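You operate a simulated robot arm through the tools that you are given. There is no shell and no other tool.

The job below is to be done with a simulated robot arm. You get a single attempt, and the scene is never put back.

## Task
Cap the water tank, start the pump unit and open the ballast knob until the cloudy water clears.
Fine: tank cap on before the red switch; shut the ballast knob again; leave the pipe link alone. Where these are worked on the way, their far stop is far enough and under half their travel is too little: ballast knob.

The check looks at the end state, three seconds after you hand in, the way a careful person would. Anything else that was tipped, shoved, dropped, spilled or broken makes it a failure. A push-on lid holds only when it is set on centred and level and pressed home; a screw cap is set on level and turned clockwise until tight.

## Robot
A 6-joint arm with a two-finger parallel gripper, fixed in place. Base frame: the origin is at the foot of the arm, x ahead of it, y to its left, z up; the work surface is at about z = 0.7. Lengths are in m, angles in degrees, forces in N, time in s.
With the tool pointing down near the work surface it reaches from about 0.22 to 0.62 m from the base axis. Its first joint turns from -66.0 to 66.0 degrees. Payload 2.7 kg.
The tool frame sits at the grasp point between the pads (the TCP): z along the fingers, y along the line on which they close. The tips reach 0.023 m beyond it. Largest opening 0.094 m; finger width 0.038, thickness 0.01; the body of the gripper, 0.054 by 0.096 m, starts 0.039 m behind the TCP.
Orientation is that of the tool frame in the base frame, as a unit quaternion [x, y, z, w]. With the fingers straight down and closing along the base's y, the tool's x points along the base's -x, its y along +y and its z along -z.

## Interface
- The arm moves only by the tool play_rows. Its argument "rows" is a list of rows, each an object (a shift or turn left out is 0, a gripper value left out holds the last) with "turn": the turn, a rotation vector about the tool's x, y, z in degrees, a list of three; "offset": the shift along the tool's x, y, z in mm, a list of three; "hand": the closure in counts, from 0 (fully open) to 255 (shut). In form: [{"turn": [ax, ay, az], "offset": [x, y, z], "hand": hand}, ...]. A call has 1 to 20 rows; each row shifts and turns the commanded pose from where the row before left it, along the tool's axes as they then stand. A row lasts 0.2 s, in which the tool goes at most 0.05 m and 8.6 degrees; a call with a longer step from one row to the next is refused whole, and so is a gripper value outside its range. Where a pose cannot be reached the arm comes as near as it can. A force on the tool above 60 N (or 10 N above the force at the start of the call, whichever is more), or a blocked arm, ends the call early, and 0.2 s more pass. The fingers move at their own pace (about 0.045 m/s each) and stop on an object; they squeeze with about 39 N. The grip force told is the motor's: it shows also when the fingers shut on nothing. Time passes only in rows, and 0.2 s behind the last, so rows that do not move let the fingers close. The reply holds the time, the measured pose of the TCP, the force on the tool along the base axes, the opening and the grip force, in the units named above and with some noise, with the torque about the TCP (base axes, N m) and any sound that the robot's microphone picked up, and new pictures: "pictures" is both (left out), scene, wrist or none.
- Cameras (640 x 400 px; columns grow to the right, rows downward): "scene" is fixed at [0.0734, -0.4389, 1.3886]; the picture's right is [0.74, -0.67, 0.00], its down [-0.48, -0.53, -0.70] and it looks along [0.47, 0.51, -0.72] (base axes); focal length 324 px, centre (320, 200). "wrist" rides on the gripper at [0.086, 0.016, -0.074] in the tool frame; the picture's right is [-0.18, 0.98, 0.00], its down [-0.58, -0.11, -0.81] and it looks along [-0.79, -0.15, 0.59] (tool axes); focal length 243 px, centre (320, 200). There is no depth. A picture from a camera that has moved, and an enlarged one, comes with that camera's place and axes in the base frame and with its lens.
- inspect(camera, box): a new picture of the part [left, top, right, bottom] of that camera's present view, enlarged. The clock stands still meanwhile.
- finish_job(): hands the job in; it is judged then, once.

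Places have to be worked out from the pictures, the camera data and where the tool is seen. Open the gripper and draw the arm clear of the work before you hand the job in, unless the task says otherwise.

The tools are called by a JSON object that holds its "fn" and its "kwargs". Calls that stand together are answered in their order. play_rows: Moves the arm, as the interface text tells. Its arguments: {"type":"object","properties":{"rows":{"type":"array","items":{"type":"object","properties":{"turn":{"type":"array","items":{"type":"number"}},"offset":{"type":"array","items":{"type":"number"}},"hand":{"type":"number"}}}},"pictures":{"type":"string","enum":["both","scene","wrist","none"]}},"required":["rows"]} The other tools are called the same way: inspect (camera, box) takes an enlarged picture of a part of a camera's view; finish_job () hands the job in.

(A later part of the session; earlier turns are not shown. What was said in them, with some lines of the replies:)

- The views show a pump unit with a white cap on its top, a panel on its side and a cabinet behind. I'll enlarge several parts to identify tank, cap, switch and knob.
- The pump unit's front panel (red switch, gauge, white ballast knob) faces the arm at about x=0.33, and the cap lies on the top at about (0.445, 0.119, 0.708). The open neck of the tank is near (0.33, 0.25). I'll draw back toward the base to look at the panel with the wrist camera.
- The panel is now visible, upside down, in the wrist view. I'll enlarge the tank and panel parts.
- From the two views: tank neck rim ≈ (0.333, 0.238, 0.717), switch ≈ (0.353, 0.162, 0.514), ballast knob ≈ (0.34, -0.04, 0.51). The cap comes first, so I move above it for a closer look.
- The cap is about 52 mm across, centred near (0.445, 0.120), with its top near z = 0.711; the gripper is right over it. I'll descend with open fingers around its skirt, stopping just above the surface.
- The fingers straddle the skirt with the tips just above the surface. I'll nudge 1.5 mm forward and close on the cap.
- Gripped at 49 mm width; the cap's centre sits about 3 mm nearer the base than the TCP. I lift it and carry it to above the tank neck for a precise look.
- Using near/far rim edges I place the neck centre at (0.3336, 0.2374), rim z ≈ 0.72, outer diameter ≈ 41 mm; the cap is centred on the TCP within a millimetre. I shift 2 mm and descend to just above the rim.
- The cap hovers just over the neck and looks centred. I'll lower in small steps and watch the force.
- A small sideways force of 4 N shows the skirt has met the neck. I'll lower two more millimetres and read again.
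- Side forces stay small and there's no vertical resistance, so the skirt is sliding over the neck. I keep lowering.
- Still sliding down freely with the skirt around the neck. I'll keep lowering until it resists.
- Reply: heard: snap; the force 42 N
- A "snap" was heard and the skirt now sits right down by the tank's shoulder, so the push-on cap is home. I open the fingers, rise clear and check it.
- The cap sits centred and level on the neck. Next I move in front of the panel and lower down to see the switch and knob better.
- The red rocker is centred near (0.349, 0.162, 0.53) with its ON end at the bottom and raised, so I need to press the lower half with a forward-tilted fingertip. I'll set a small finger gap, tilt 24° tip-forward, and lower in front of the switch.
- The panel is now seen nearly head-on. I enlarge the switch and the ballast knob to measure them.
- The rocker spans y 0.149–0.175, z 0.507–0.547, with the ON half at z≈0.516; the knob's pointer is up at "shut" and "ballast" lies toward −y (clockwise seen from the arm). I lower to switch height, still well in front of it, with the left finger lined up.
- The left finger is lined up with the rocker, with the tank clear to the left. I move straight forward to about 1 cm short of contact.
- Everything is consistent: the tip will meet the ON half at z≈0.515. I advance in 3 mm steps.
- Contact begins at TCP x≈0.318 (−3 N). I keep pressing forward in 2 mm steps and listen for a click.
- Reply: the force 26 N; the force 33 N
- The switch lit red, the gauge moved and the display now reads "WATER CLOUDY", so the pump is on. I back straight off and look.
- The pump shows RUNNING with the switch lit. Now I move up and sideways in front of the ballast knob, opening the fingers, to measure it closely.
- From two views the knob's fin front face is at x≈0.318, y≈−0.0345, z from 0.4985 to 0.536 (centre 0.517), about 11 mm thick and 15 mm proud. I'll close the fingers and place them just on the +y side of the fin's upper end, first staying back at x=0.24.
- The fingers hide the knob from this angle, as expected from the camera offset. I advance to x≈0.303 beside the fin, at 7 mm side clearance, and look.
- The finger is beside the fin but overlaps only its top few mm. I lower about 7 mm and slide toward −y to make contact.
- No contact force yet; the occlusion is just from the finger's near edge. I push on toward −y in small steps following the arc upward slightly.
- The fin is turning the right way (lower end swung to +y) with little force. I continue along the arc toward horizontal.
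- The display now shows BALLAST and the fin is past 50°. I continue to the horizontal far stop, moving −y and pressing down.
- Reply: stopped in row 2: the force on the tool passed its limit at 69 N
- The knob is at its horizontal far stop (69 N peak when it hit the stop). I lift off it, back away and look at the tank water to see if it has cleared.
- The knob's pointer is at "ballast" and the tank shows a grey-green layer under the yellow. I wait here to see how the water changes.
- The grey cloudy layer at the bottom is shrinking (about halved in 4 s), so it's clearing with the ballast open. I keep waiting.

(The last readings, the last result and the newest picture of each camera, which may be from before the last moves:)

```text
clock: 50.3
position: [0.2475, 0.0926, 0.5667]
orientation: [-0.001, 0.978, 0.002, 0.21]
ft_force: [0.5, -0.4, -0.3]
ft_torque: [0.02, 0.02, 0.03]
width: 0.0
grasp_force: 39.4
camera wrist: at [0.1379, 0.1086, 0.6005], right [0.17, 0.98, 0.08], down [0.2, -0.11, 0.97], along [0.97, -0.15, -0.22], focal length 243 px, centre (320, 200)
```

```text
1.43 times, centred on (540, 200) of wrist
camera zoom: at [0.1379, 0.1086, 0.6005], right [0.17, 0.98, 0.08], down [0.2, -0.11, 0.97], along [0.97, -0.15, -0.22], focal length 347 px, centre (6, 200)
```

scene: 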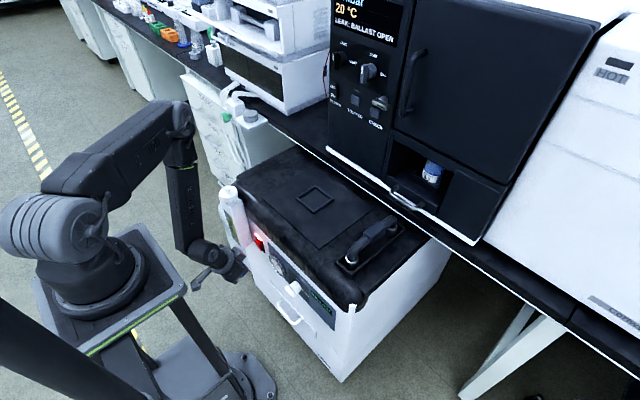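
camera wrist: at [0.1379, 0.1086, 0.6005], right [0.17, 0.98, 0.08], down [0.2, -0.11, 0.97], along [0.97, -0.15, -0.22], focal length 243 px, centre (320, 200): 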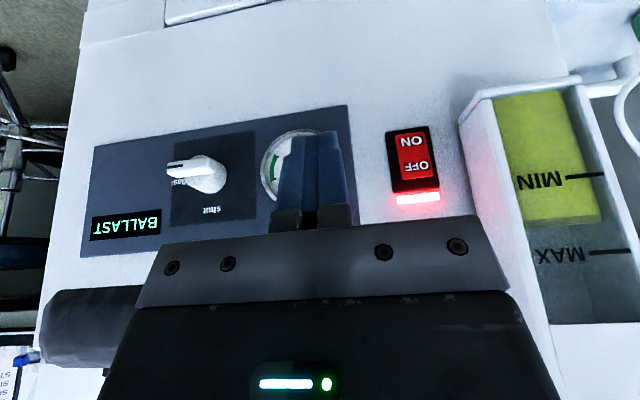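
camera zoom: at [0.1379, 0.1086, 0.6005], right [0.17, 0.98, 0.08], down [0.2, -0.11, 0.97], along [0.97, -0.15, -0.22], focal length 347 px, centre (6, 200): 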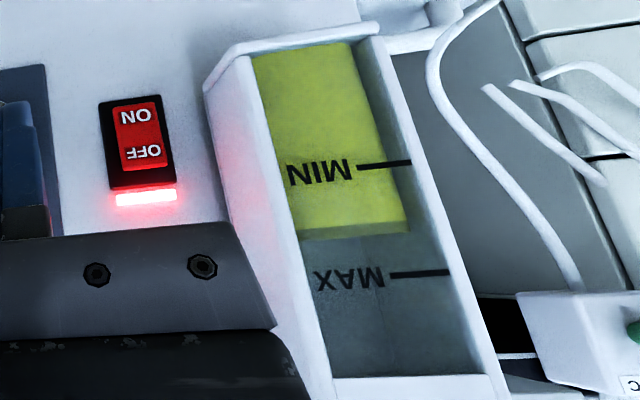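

The grey layer is completely gone, so the water has cleared. Now I return to shut the knob: place the closed fingers above the fin's +y half to press it down (counter-clockwise).

{"fn": "play_rows", "kwargs": {"rows": [{"offset": [0, -35, 0]}, {"offset": [0, -35, 0]}, {"offset": [5.7, -33, 12.8]}, {"offset": [-18.3, 0, 8.1]}, {"offset": [-18.3, 0, 8.1]}, {"offset": [-12.3, 0, 5.5]}, {}, {}]}}

{"fn": "inspect", "kwargs": {"camera": "wrist", "box": [200, 80, 400, 220]}}

{"fn": "inspect", "kwargs": {"camera": "scene", "box": [250, 240, 350, 330]}}

```text
clock: 52.1
position: [0.3042, -0.0114, 0.5545]
orientation: [-0.001, 0.978, 0.001, 0.209]
ft_force: [0.3, -0.6, -1.0]
ft_torque: [0.0, 0.02, -0.01]
width: 0.0
grasp_force: 38.6
camera wrist: at [0.1959, 0.0039, 0.5874], right [0.17, 0.98, 0.08], down [0.2, -0.11, 0.97], along [0.97, -0.15, -0.22], focal length 243 px, centre (320, 200)
```

scene: 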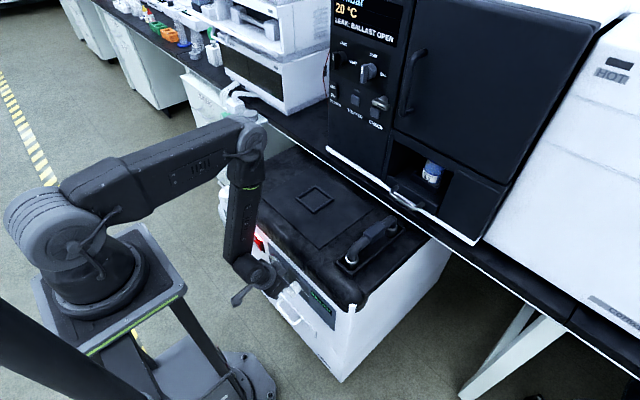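
wrist: 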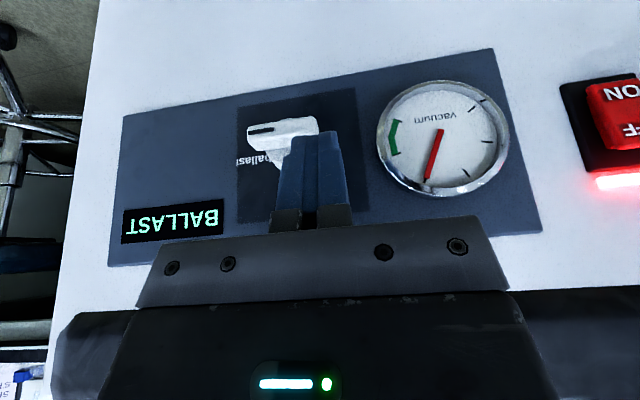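

```text
2.86 times, centred on (300, 150) of wrist
camera zoom: at [0.1959, 0.0039, 0.5874], right [0.17, 0.98, 0.08], down [0.2, -0.11, 0.97], along [0.97, -0.15, -0.22], focal length 693 px, centre (377, 343)
```

zoom: 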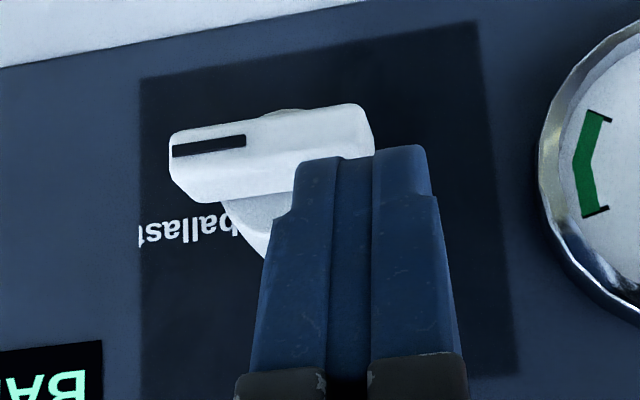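

```text
4.44 times, centred on (300, 285) of scene
camera zoom: at [0.0734, -0.4389, 1.3886], right [0.74, -0.67, 0.0], down [-0.48, -0.53, -0.7], along [0.47, 0.51, -0.72], focal length 1442 px, centre (409, -178)
```

zoom: 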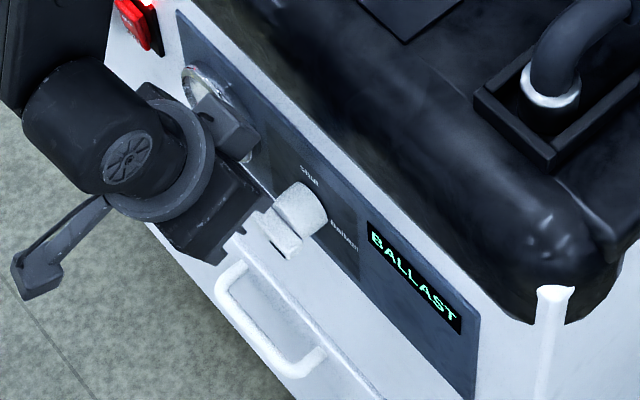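

The fingers are above the fin's +y half. I press down in steps.

{"fn": "play_rows", "kwargs": {"rows": [{"offset": [4.6, 0, 6.7]}, {"offset": [2.85, 0, 6.4]}, {"offset": [1.2, 0, 2.7]}, {"offset": [1.2, 0, 2.7]}, {}]}}

{"fn": "inspect", "kwargs": {"camera": "wrist", "box": [200, 80, 400, 220]}}

```text
clock: 53.3
position: [0.3026, -0.0116, 0.5339]
orientation: [0.0, 0.978, 0.0, 0.209]
ft_force: [-2.8, 2.7, 0.5]
ft_torque: [0.0, 0.03, -0.01]
width: 0.0
grasp_force: 38.7
camera wrist: at [0.1941, 0.004, 0.5674], right [0.17, 0.98, 0.08], down [0.2, -0.11, 0.97], along [0.97, -0.15, -0.22], focal length 243 px, centre (320, 200)
```

scene: 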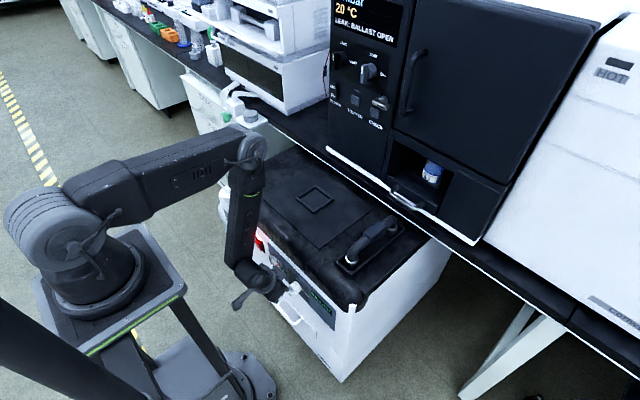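
wrist: 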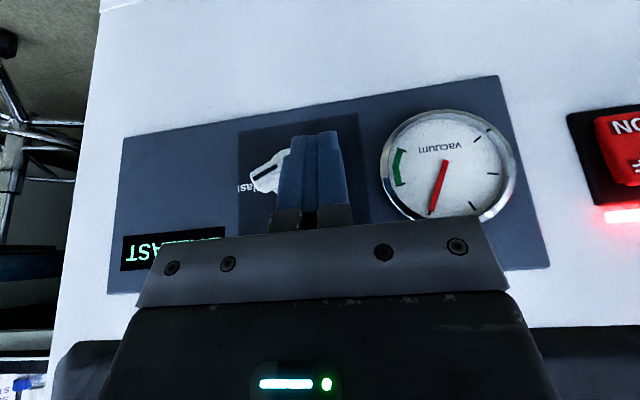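

```text
2.86 times, centred on (300, 150) of wrist
camera zoom: at [0.1941, 0.004, 0.5674], right [0.17, 0.98, 0.08], down [0.2, -0.11, 0.97], along [0.97, -0.15, -0.22], focal length 693 px, centre (377, 343)
```

zoom: 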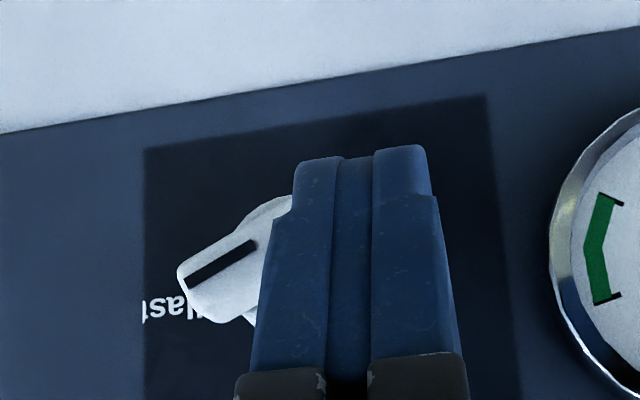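

The fin is rotating back (about 60° now). I continue down and then toward −y.

{"fn": "play_rows", "kwargs": {"rows": [{"offset": [1.6, 0, 3.65]}, {"offset": [1.6, -1, 3.65]}, {"offset": [0.8, -2, 1.8]}, {"offset": [0.4, -2, 0.9]}, {}]}}

{"fn": "inspect", "kwargs": {"camera": "wrist", "box": [200, 80, 400, 220]}}

{"fn": "inspect", "kwargs": {"camera": "scene", "box": [250, 240, 350, 330]}}

```text
clock: 54.5
position: [0.3037, -0.0176, 0.5219]
orientation: [-0.001, 0.978, 0.001, 0.209]
ft_force: [0.9, 1.5, -0.4]
ft_torque: [0.03, -0.03, 0.06]
width: 0.0
grasp_force: 38.9
camera wrist: at [0.1934, -0.0008, 0.5555], right [0.17, 0.98, 0.08], down [0.2, -0.11, 0.97], along [0.97, -0.15, -0.22], focal length 243 px, centre (320, 200)
```

scene: 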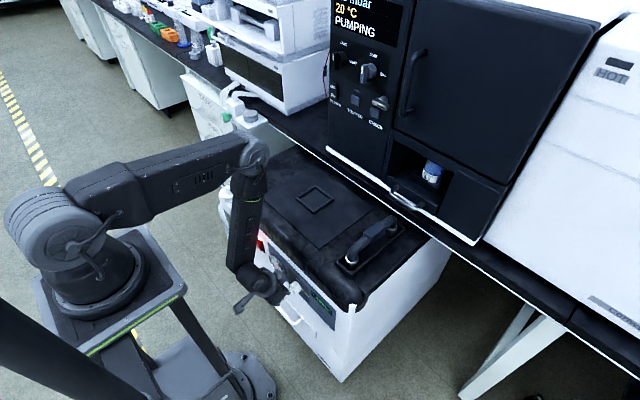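
wrist: 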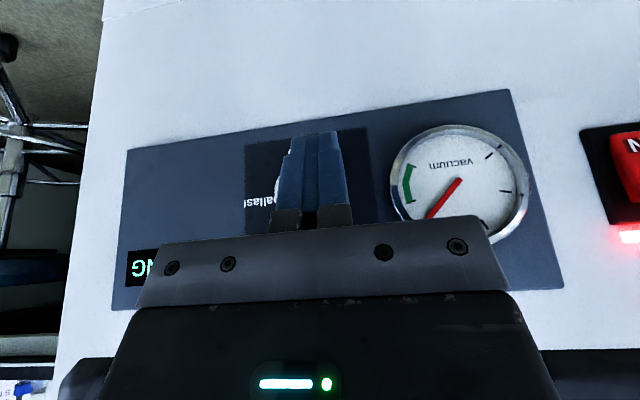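

```text
2.86 times, centred on (300, 150) of wrist
camera zoom: at [0.1934, -0.0008, 0.5555], right [0.17, 0.98, 0.08], down [0.2, -0.11, 0.97], along [0.97, -0.15, -0.22], focal length 693 px, centre (377, 343)
```

zoom: 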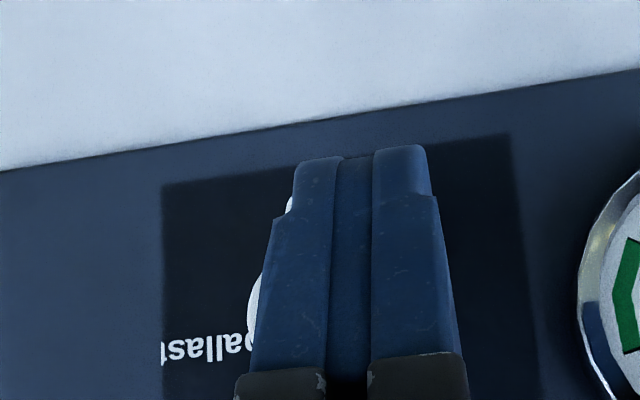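

```text
4.44 times, centred on (300, 285) of scene
camera zoom: at [0.0734, -0.4389, 1.3886], right [0.74, -0.67, 0.0], down [-0.48, -0.53, -0.7], along [0.47, 0.51, -0.72], focal length 1442 px, centre (409, -178)
```

zoom: 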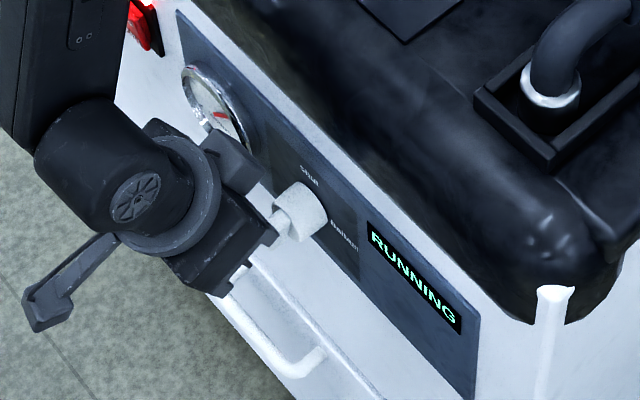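

Display shows PUMPING / RUNNING; the fin is nearly upright. I push a little more toward −y to bring it to its shut stop, then back off and look.

{"fn": "play_rows", "kwargs": {"rows": [{"offset": [0, -1.5, 0]}, {"offset": [0, -1, 0]}, {}], "pictures": "none"}}

{"fn": "play_rows", "kwargs": {"rows": [{"offset": [0, 6, 0]}, {"offset": [18.3, 0, -8.1]}, {"offset": [36.5, 0, -16.3]}, {"offset": [-12.2, -30, -27.4], "hand": 0}, {"offset": [-8, 0, -18]}, {}, {}]}}

{"fn": "inspect", "kwargs": {"camera": "wrist", "box": [250, 70, 410, 170]}}

{"fn": "inspect", "kwargs": {"camera": "scene", "box": [250, 240, 350, 330]}}

```text
clock: 55.3
position: [0.302, -0.0193, 0.5217]
orientation: [-0.005, 0.978, 0.001, 0.209]
ft_force: [-4.6, 29.8, 0.4]
ft_torque: [0.2, 0.07, 0.42]
width: 0.0
grasp_force: 38.8
```

```text
clock: 56.9
position: [0.2413, -0.0444, 0.5725]
orientation: [0.0, 0.978, 0.001, 0.21]
ft_force: [0.5, -0.8, -0.9]
ft_torque: [0.0, 0.04, -0.02]
width: 0.0868
grasp_force: 0.2
camera wrist: at [0.1322, -0.028, 0.6054], right [0.17, 0.98, 0.08], down [0.2, -0.11, 0.97], along [0.97, -0.15, -0.22], focal length 243 px, centre (320, 200)
```

scene: 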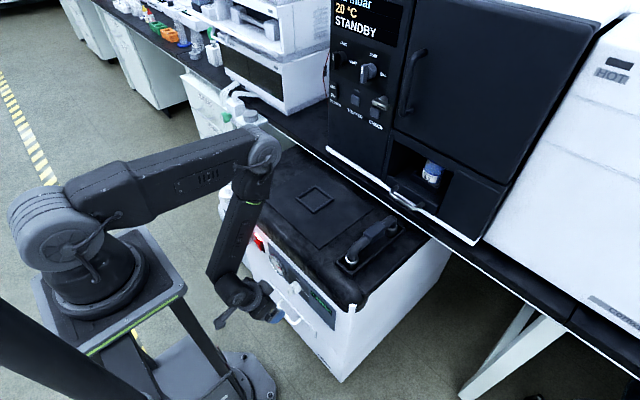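
wrist: 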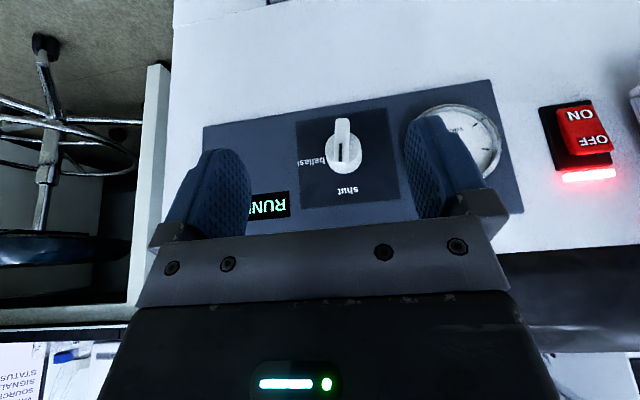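

```text
4.00 times, centred on (330, 120) of wrist
camera zoom: at [0.1322, -0.028, 0.6054], right [0.17, 0.98, 0.08], down [0.2, -0.11, 0.97], along [0.97, -0.15, -0.22], focal length 970 px, centre (280, 520)
```

zoom: 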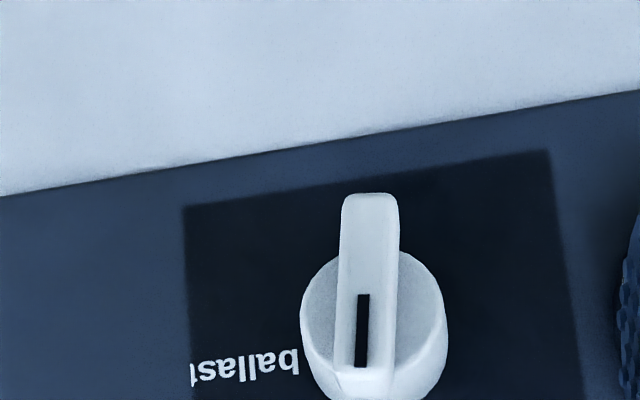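

```text
4.44 times, centred on (300, 285) of scene
camera zoom: at [0.0734, -0.4389, 1.3886], right [0.74, -0.67, 0.0], down [-0.48, -0.53, -0.7], along [0.47, 0.51, -0.72], focal length 1442 px, centre (409, -178)
```

zoom: 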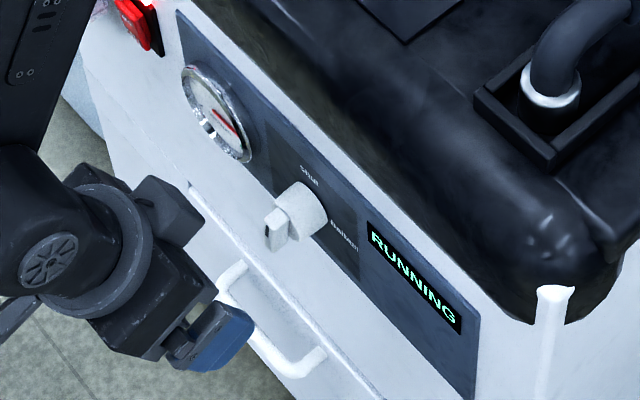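

Compared with the first close-up, the pointer is still some 7° short of its original upright position. I'll finish by pushing the upper end from the −y side toward +y to its stop.

{"fn": "play_rows", "kwargs": {"rows": [{"offset": [6.4, -9, 14.4], "hand": 255}, {"offset": [6.4, -9, 14.4]}, {}, {}, {"offset": [-18.3, 0, 8.1]}, {"offset": [-18.3, 0, 8.1]}, {"offset": [-18.3, 0, 8.1]}, {}, {}]}}

{"fn": "inspect", "kwargs": {"camera": "wrist", "box": [240, 80, 440, 220]}}

{"fn": "inspect", "kwargs": {"camera": "scene", "box": [250, 240, 350, 330]}}

```text
clock: 58.9
position: [0.302, -0.0615, 0.5387]
orientation: [-0.002, 0.978, 0.002, 0.21]
ft_force: [-0.1, 0.7, -0.2]
ft_torque: [-0.01, -0.02, 0.02]
width: 0.0
grasp_force: 38.5
camera wrist: at [0.1932, -0.0454, 0.5722], right [0.17, 0.98, 0.08], down [0.2, -0.11, 0.97], along [0.97, -0.15, -0.22], focal length 243 px, centre (320, 200)
```

scene: 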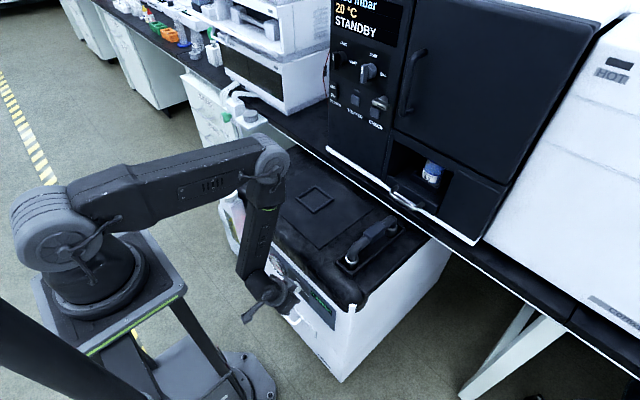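
wrist: 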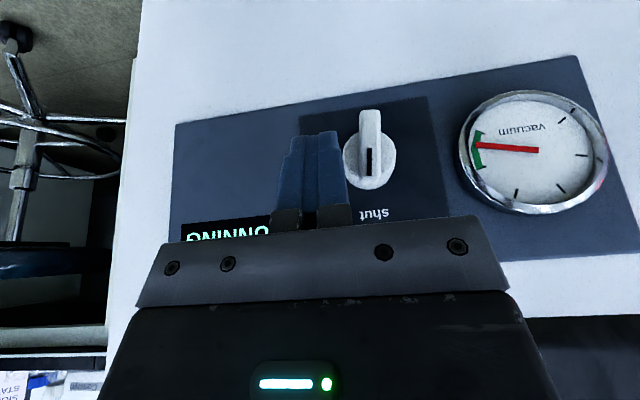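

```text
2.86 times, centred on (340, 150) of wrist
camera zoom: at [0.1932, -0.0454, 0.5722], right [0.17, 0.98, 0.08], down [0.2, -0.11, 0.97], along [0.97, -0.15, -0.22], focal length 693 px, centre (263, 343)
```

zoom: 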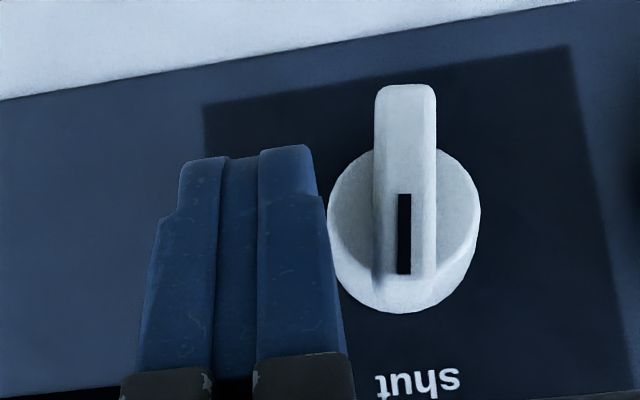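

```text
4.44 times, centred on (300, 285) of scene
camera zoom: at [0.0734, -0.4389, 1.3886], right [0.74, -0.67, 0.0], down [-0.48, -0.53, -0.7], along [0.47, 0.51, -0.72], focal length 1442 px, centre (409, -178)
```

zoom: 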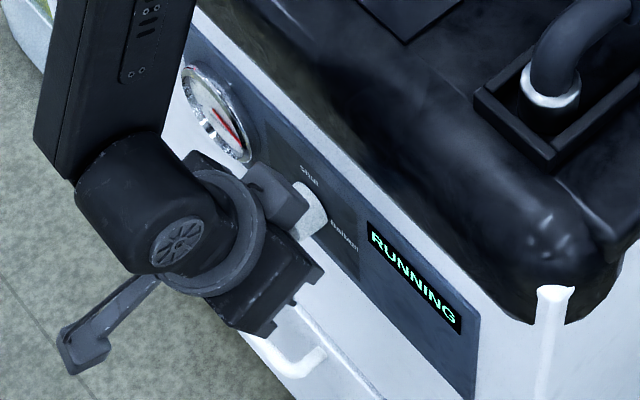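

The fingers are on the −y side of the fin at its upper half. I push toward +y in small steps until the stop resists.

{"fn": "play_rows", "kwargs": {"rows": [{"offset": [0, 4, 0]}, {"offset": [0, 3, 0]}, {"offset": [0, 1, 0]}, {"offset": [0, 1, 0]}, {}], "pictures": "none"}}

{"fn": "play_rows", "kwargs": {"rows": [{"offset": [0, 1, 0]}, {}], "pictures": "wrist"}}

{"fn": "inspect", "kwargs": {"camera": "wrist", "box": [240, 80, 440, 220]}}

```text
clock: 60.1
position: [0.303, -0.0524, 0.5406]
orientation: [-0.001, 0.978, 0.001, 0.21]
ft_force: [0.3, -0.2, 0.0]
ft_torque: [-0.01, -0.02, -0.01]
width: 0.0001
grasp_force: 38.4
```

```text
clock: 60.7
position: [0.3022, -0.052, 0.54]
orientation: [-0.001, 0.978, 0.001, 0.21]
ft_force: [0.8, -0.3, -0.6]
ft_torque: [-0.06, -0.01, 0.0]
width: 0.0001
grasp_force: 39.1
camera wrist: at [0.1934, -0.0362, 0.5739], right [0.17, 0.98, 0.08], down [0.2, -0.11, 0.97], along [0.97, -0.15, -0.22], focal length 243 px, centre (320, 200)
```

wrist: 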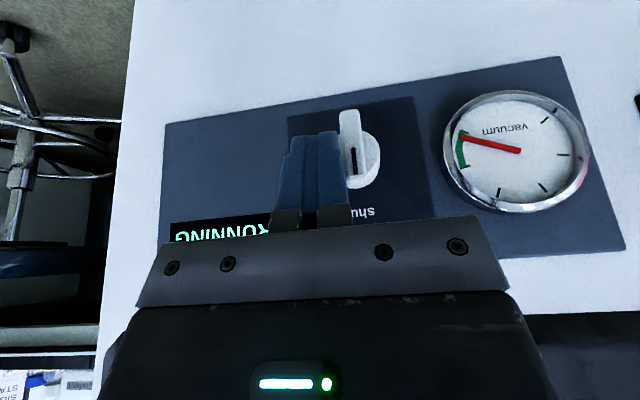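

```text
2.86 times, centred on (340, 150) of wrist
camera zoom: at [0.1934, -0.0362, 0.5739], right [0.17, 0.98, 0.08], down [0.2, -0.11, 0.97], along [0.97, -0.15, -0.22], focal length 693 px, centre (263, 343)
```

zoom: 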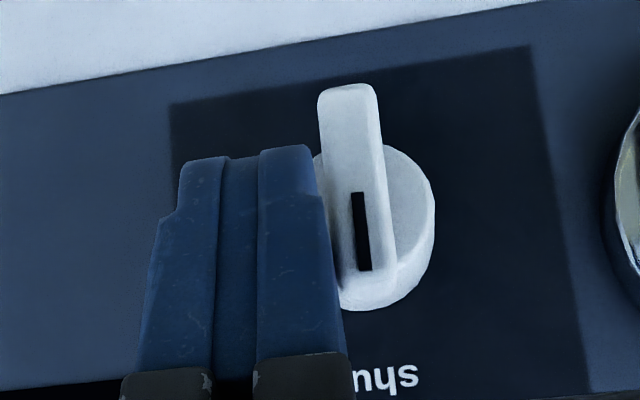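

The fin has moved to about upright and the gauge is back in green, but there's no stop force yet. I nudge a bit further to feel the stop.

{"fn": "play_rows", "kwargs": {"rows": [{"offset": [0, 1, 0]}, {}], "pictures": "none"}}

{"fn": "play_rows", "kwargs": {"rows": [{"offset": [0, 1, 0]}, {}], "pictures": "none"}}

```text
clock: 61.3
position: [0.3022, -0.0515, 0.5401]
orientation: [-0.001, 0.978, 0.001, 0.209]
ft_force: [-0.2, 0.4, 0.3]
ft_torque: [0.01, -0.02, -0.05]
width: 0.0
grasp_force: 38.8
```

```text
clock: 61.9
position: [0.3032, -0.0501, 0.5401]
orientation: [0.0, 0.978, 0.001, 0.21]
ft_force: [2.2, -3.4, -0.4]
ft_torque: [-0.06, 0.0, -0.09]
width: 0.0
grasp_force: 39.0
```

{"fn": "play_rows", "kwargs": {"rows": [{"offset": [0, 1, 0]}, {}], "pictures": "wrist"}}

{"fn": "inspect", "kwargs": {"camera": "wrist", "box": [240, 80, 440, 220]}}

```text
clock: 62.5
position: [0.302, -0.0497, 0.5397]
orientation: [0.002, 0.978, -0.001, 0.209]
ft_force: [-0.4, -21.3, -0.3]
ft_torque: [-0.37, 0.03, -0.34]
width: 0.0
grasp_force: 38.8
camera wrist: at [0.1934, -0.0332, 0.5738], right [0.17, 0.98, 0.08], down [0.2, -0.11, 0.97], along [0.96, -0.15, -0.22], focal length 243 px, centre (320, 200)
```

wrist: 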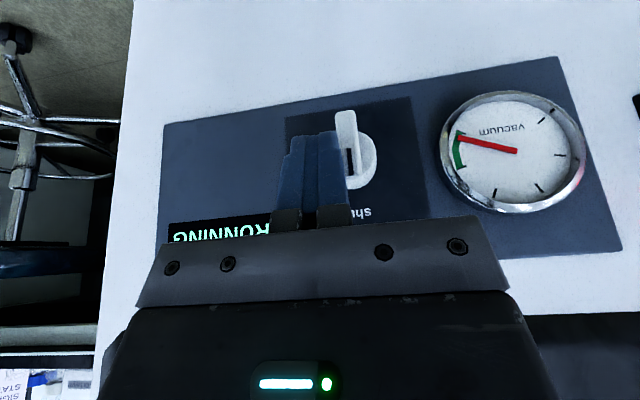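

```text
2.86 times, centred on (340, 150) of wrist
camera zoom: at [0.1934, -0.0332, 0.5738], right [0.17, 0.98, 0.08], down [0.2, -0.11, 0.97], along [0.96, -0.15, -0.22], focal length 693 px, centre (263, 343)
```

zoom: 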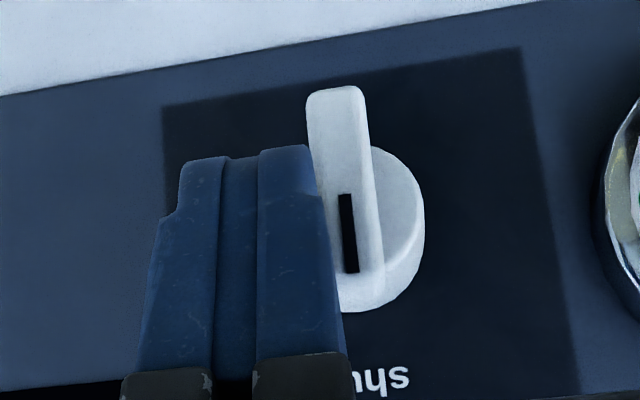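

The force rose to 21 N with no further motion: the knob is at its shut stop. I move off sideways, back out, rise clear and check everything.

{"fn": "play_rows", "kwargs": {"rows": [{"offset": [0, -6, 0]}, {"offset": [18.3, 0, -8.1]}, {"offset": [36.5, 0, -16.3]}, {"offset": [-16, 15, -36]}, {"offset": [-8, 5, -18], "hand": 0}, {}, {}, {}]}}

{"fn": "inspect", "kwargs": {"camera": "wrist", "box": [250, 70, 410, 170]}}

{"fn": "inspect", "kwargs": {"camera": "scene", "box": [320, 0, 420, 60]}}

{"fn": "inspect", "kwargs": {"camera": "scene", "box": [210, 170, 410, 330]}}

```text
clock: 64.3
position: [0.241, -0.0338, 0.5982]
orientation: [-0.001, 0.978, 0.001, 0.21]
ft_force: [0.5, -0.1, 0.1]
ft_torque: [0.0, -0.01, -0.02]
width: 0.0866
grasp_force: 0.1
camera wrist: at [0.1327, -0.0173, 0.6322], right [0.17, 0.98, 0.08], down [0.2, -0.11, 0.97], along [0.97, -0.15, -0.22], focal length 243 px, centre (320, 200)
```

scene: 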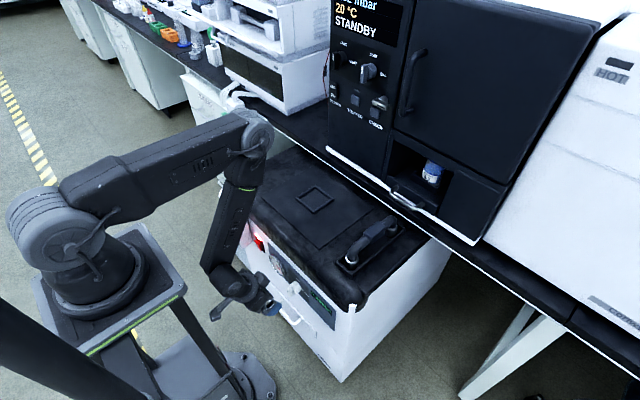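
wrist: 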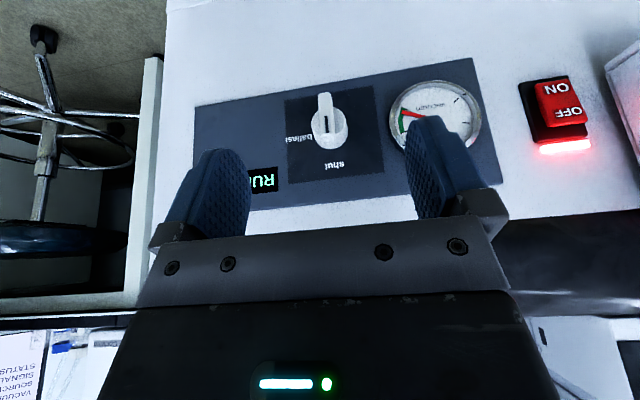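

```text
4.00 times, centred on (330, 120) of wrist
camera zoom: at [0.1327, -0.0173, 0.6322], right [0.17, 0.98, 0.08], down [0.2, -0.11, 0.97], along [0.97, -0.15, -0.22], focal length 970 px, centre (280, 520)
```

zoom: 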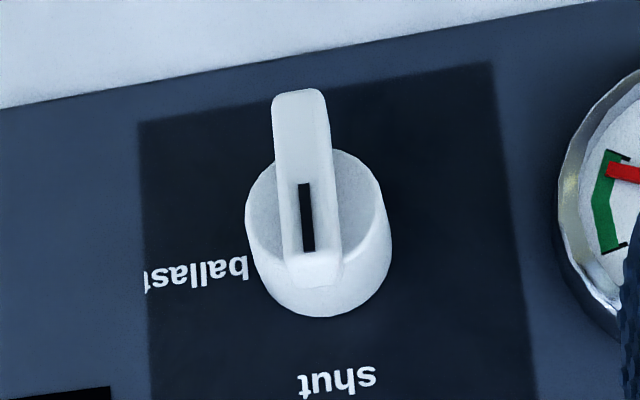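

```text
6.40 times, centred on (370, 30) of scene
camera zoom: at [0.0734, -0.4389, 1.3886], right [0.74, -0.67, 0.0], down [-0.48, -0.53, -0.7], along [0.47, 0.51, -0.72], focal length 2076 px, centre (0, 1288)
```

zoom: 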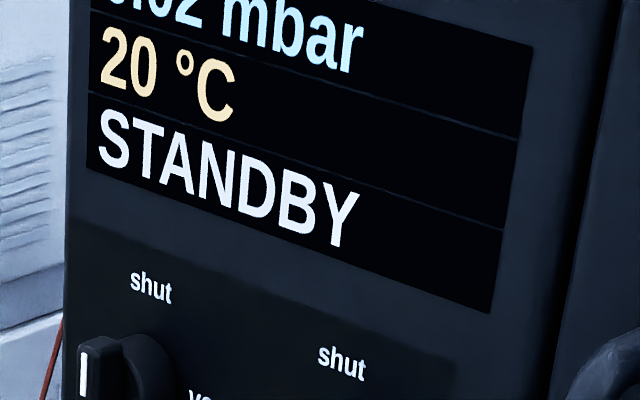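

```text
2.50 times, centred on (310, 250) of scene
camera zoom: at [0.0734, -0.4389, 1.3886], right [0.74, -0.67, 0.0], down [-0.48, -0.53, -0.7], along [0.47, 0.51, -0.72], focal length 811 px, centre (345, 75)
```

zoom: 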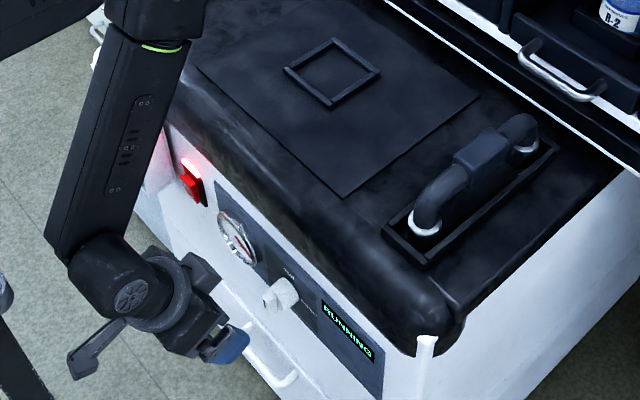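

The knob now matches its original shut position, the gauge is in green and the pump is RUNNING. I raise the arm clear, undo the tilt and check the tank and cap.

{"fn": "play_rows", "kwargs": {"rows": [{"offset": [-16, 10, -36]}, {"offset": [-16, 15, -36]}, {"offset": [-16, 15, -36]}, {"offset": [-16, 15, -36]}, {"offset": [-16, 15, -36]}, {"offset": [-16, 15, -36]}, {"offset": [-16, 15, -36]}, {"turn": [0, 8, 0]}, {"turn": [0, 8, 0]}, {"turn": [0, 8, 0]}, {}, {}]}}

{"fn": "inspect", "kwargs": {"camera": "wrist", "box": [280, 0, 480, 125]}}

{"fn": "inspect", "kwargs": {"camera": "scene", "box": [200, 170, 340, 280]}}

```text
clock: 66.9
position: [0.2478, 0.0643, 0.8559]
orientation: [0.004, 0.994, -0.034, 0.108]
ft_force: [0.3, 0.2, 0.1]
ft_torque: [0.0, -0.01, -0.02]
width: 0.094
grasp_force: 0.0
out of reach, approached as far as the arm can: row 4, 5, 6, 8, 9, 10
camera wrist: at [0.1473, 0.086, 0.9095], right [0.19, 0.98, -0.02], down [0.39, -0.05, 0.92], along [0.9, -0.19, -0.39], focal length 243 px, centre (320, 200)
```

scene: 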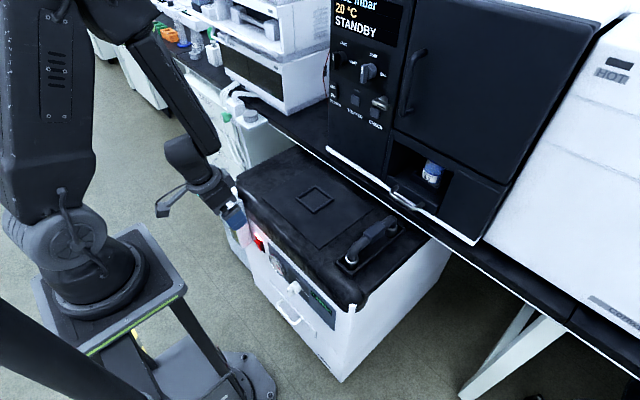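
wrist: 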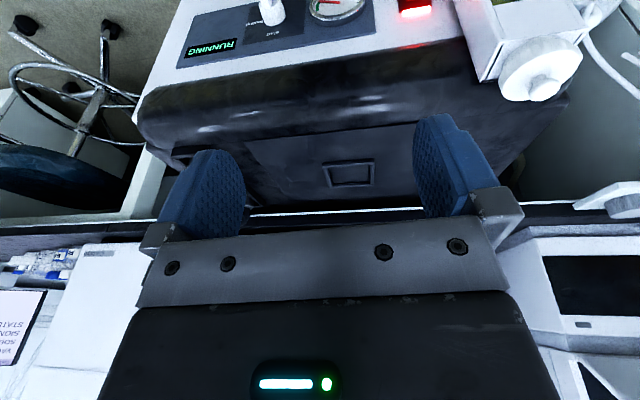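

```text
3.20 times, centred on (380, 62) of wrist
camera zoom: at [0.1473, 0.086, 0.9095], right [0.19, 0.98, -0.02], down [0.39, -0.05, 0.92], along [0.9, -0.19, -0.39], focal length 776 px, centre (128, 640)
```

zoom: 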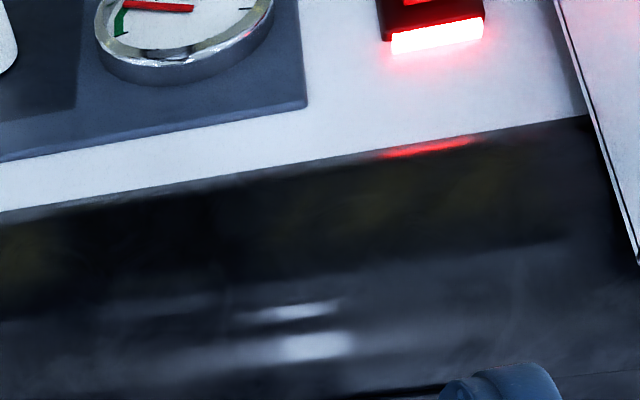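

```text
3.64 times, centred on (270, 225) of scene
camera zoom: at [0.0734, -0.4389, 1.3886], right [0.74, -0.67, 0.0], down [-0.48, -0.53, -0.7], along [0.47, 0.51, -0.72], focal length 1180 px, centre (502, 109)
```

zoom: 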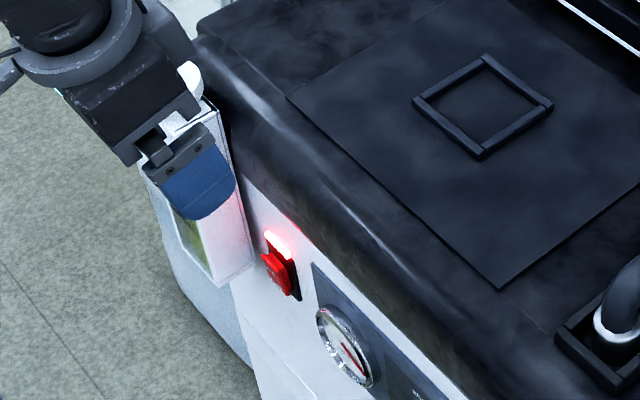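

The arm hit a reach limit in the tilt but is clear of everything. I rise further to get an unobstructed look at the cap.

{"fn": "play_rows", "kwargs": {"rows": [{"offset": [-20, 0, -35]}, {"offset": [-20, 0, -35]}, {"offset": [-20, 0, -35]}, {"offset": [-20, 0, -20]}, {}, {}]}}

{"fn": "inspect", "kwargs": {"camera": "scene", "box": [200, 170, 280, 250]}}

{"fn": "inspect", "kwargs": {"camera": "wrist", "box": [380, 0, 580, 125]}}

```text
clock: 68.3
position: [0.2913, 0.0851, 0.9727]
orientation: [0.005, 0.992, -0.047, 0.115]
ft_force: [-0.1, -0.6, 0.1]
ft_torque: [-0.02, 0.01, 0.01]
width: 0.0941
grasp_force: 0.0
out of reach, approached as far as the arm can: row 3, 4
camera wrist: at [0.1911, 0.109, 1.0228], right [0.2, 0.98, -0.05], down [0.38, -0.03, 0.93], along [0.9, -0.2, -0.38], focal length 243 px, centre (320, 200)
```

scene: 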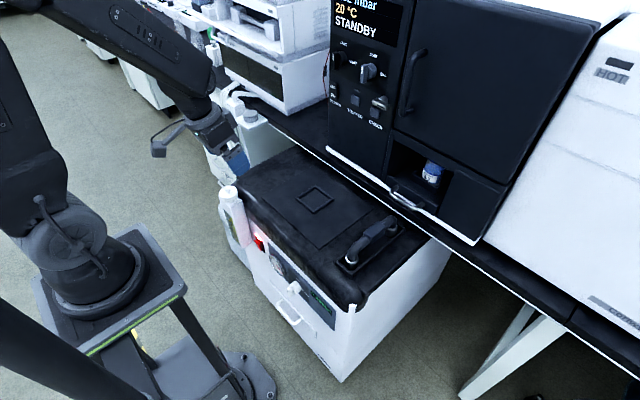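
wrist: 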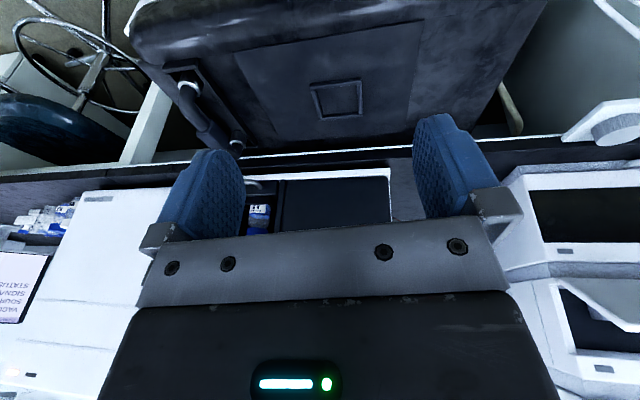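

```text
5.00 times, centred on (240, 210) of scene
camera zoom: at [0.0734, -0.4389, 1.3886], right [0.74, -0.67, 0.0], down [-0.48, -0.53, -0.7], along [0.47, 0.51, -0.72], focal length 1622 px, centre (720, 150)
```

zoom: 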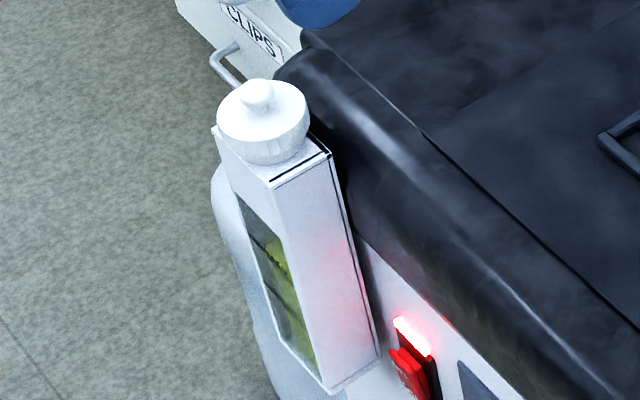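

```text
3.20 times, centred on (480, 62) of wrist
camera zoom: at [0.1911, 0.109, 1.0228], right [0.2, 0.98, -0.05], down [0.38, -0.03, 0.93], along [0.9, -0.2, -0.38], focal length 776 px, centre (-192, 640)
```

zoom: 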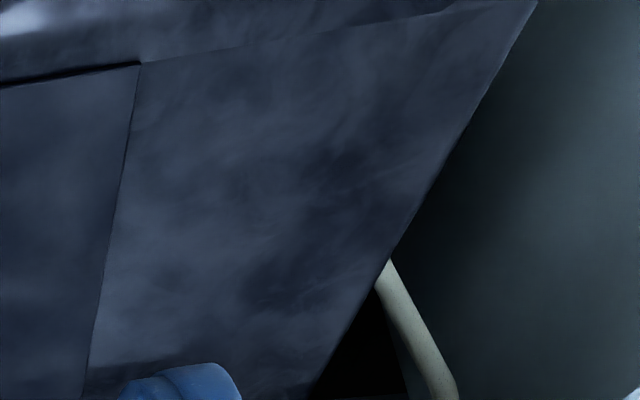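

The cap is seated level, the pump is running with its switch lit, the water is clear and the ballast knob is shut. The pipe link is untouched, and the gripper is open and clear of the work. I hand the job in.

{"fn": "finish_job", "kwargs": {}}

```text
The job is handed in.
```

The job is handed in: the tank is capped, the pump is running, the water has cleared and the ballast knob is shut again.

- **Tank cap:** it was pressed on before the switch was touched. I heard it snap home, and it sits level and centred on the neck.
- **Pump:** the red switch is on and lit, the panel shows RUNNING, and the vacuum needle is back in the green.
- **Ballast knob:** I opened it to its far stop and waited until the grey cloudy layer in the tank was gone. I then shut it against its stop; it had first come back about 7° short, so I gave it a second push.
- **Pipe link:** I did not touch it.

The gripper is open, and the arm is raised clear of the work. It could not fully undo its forward tilt because it hit a reach limit.
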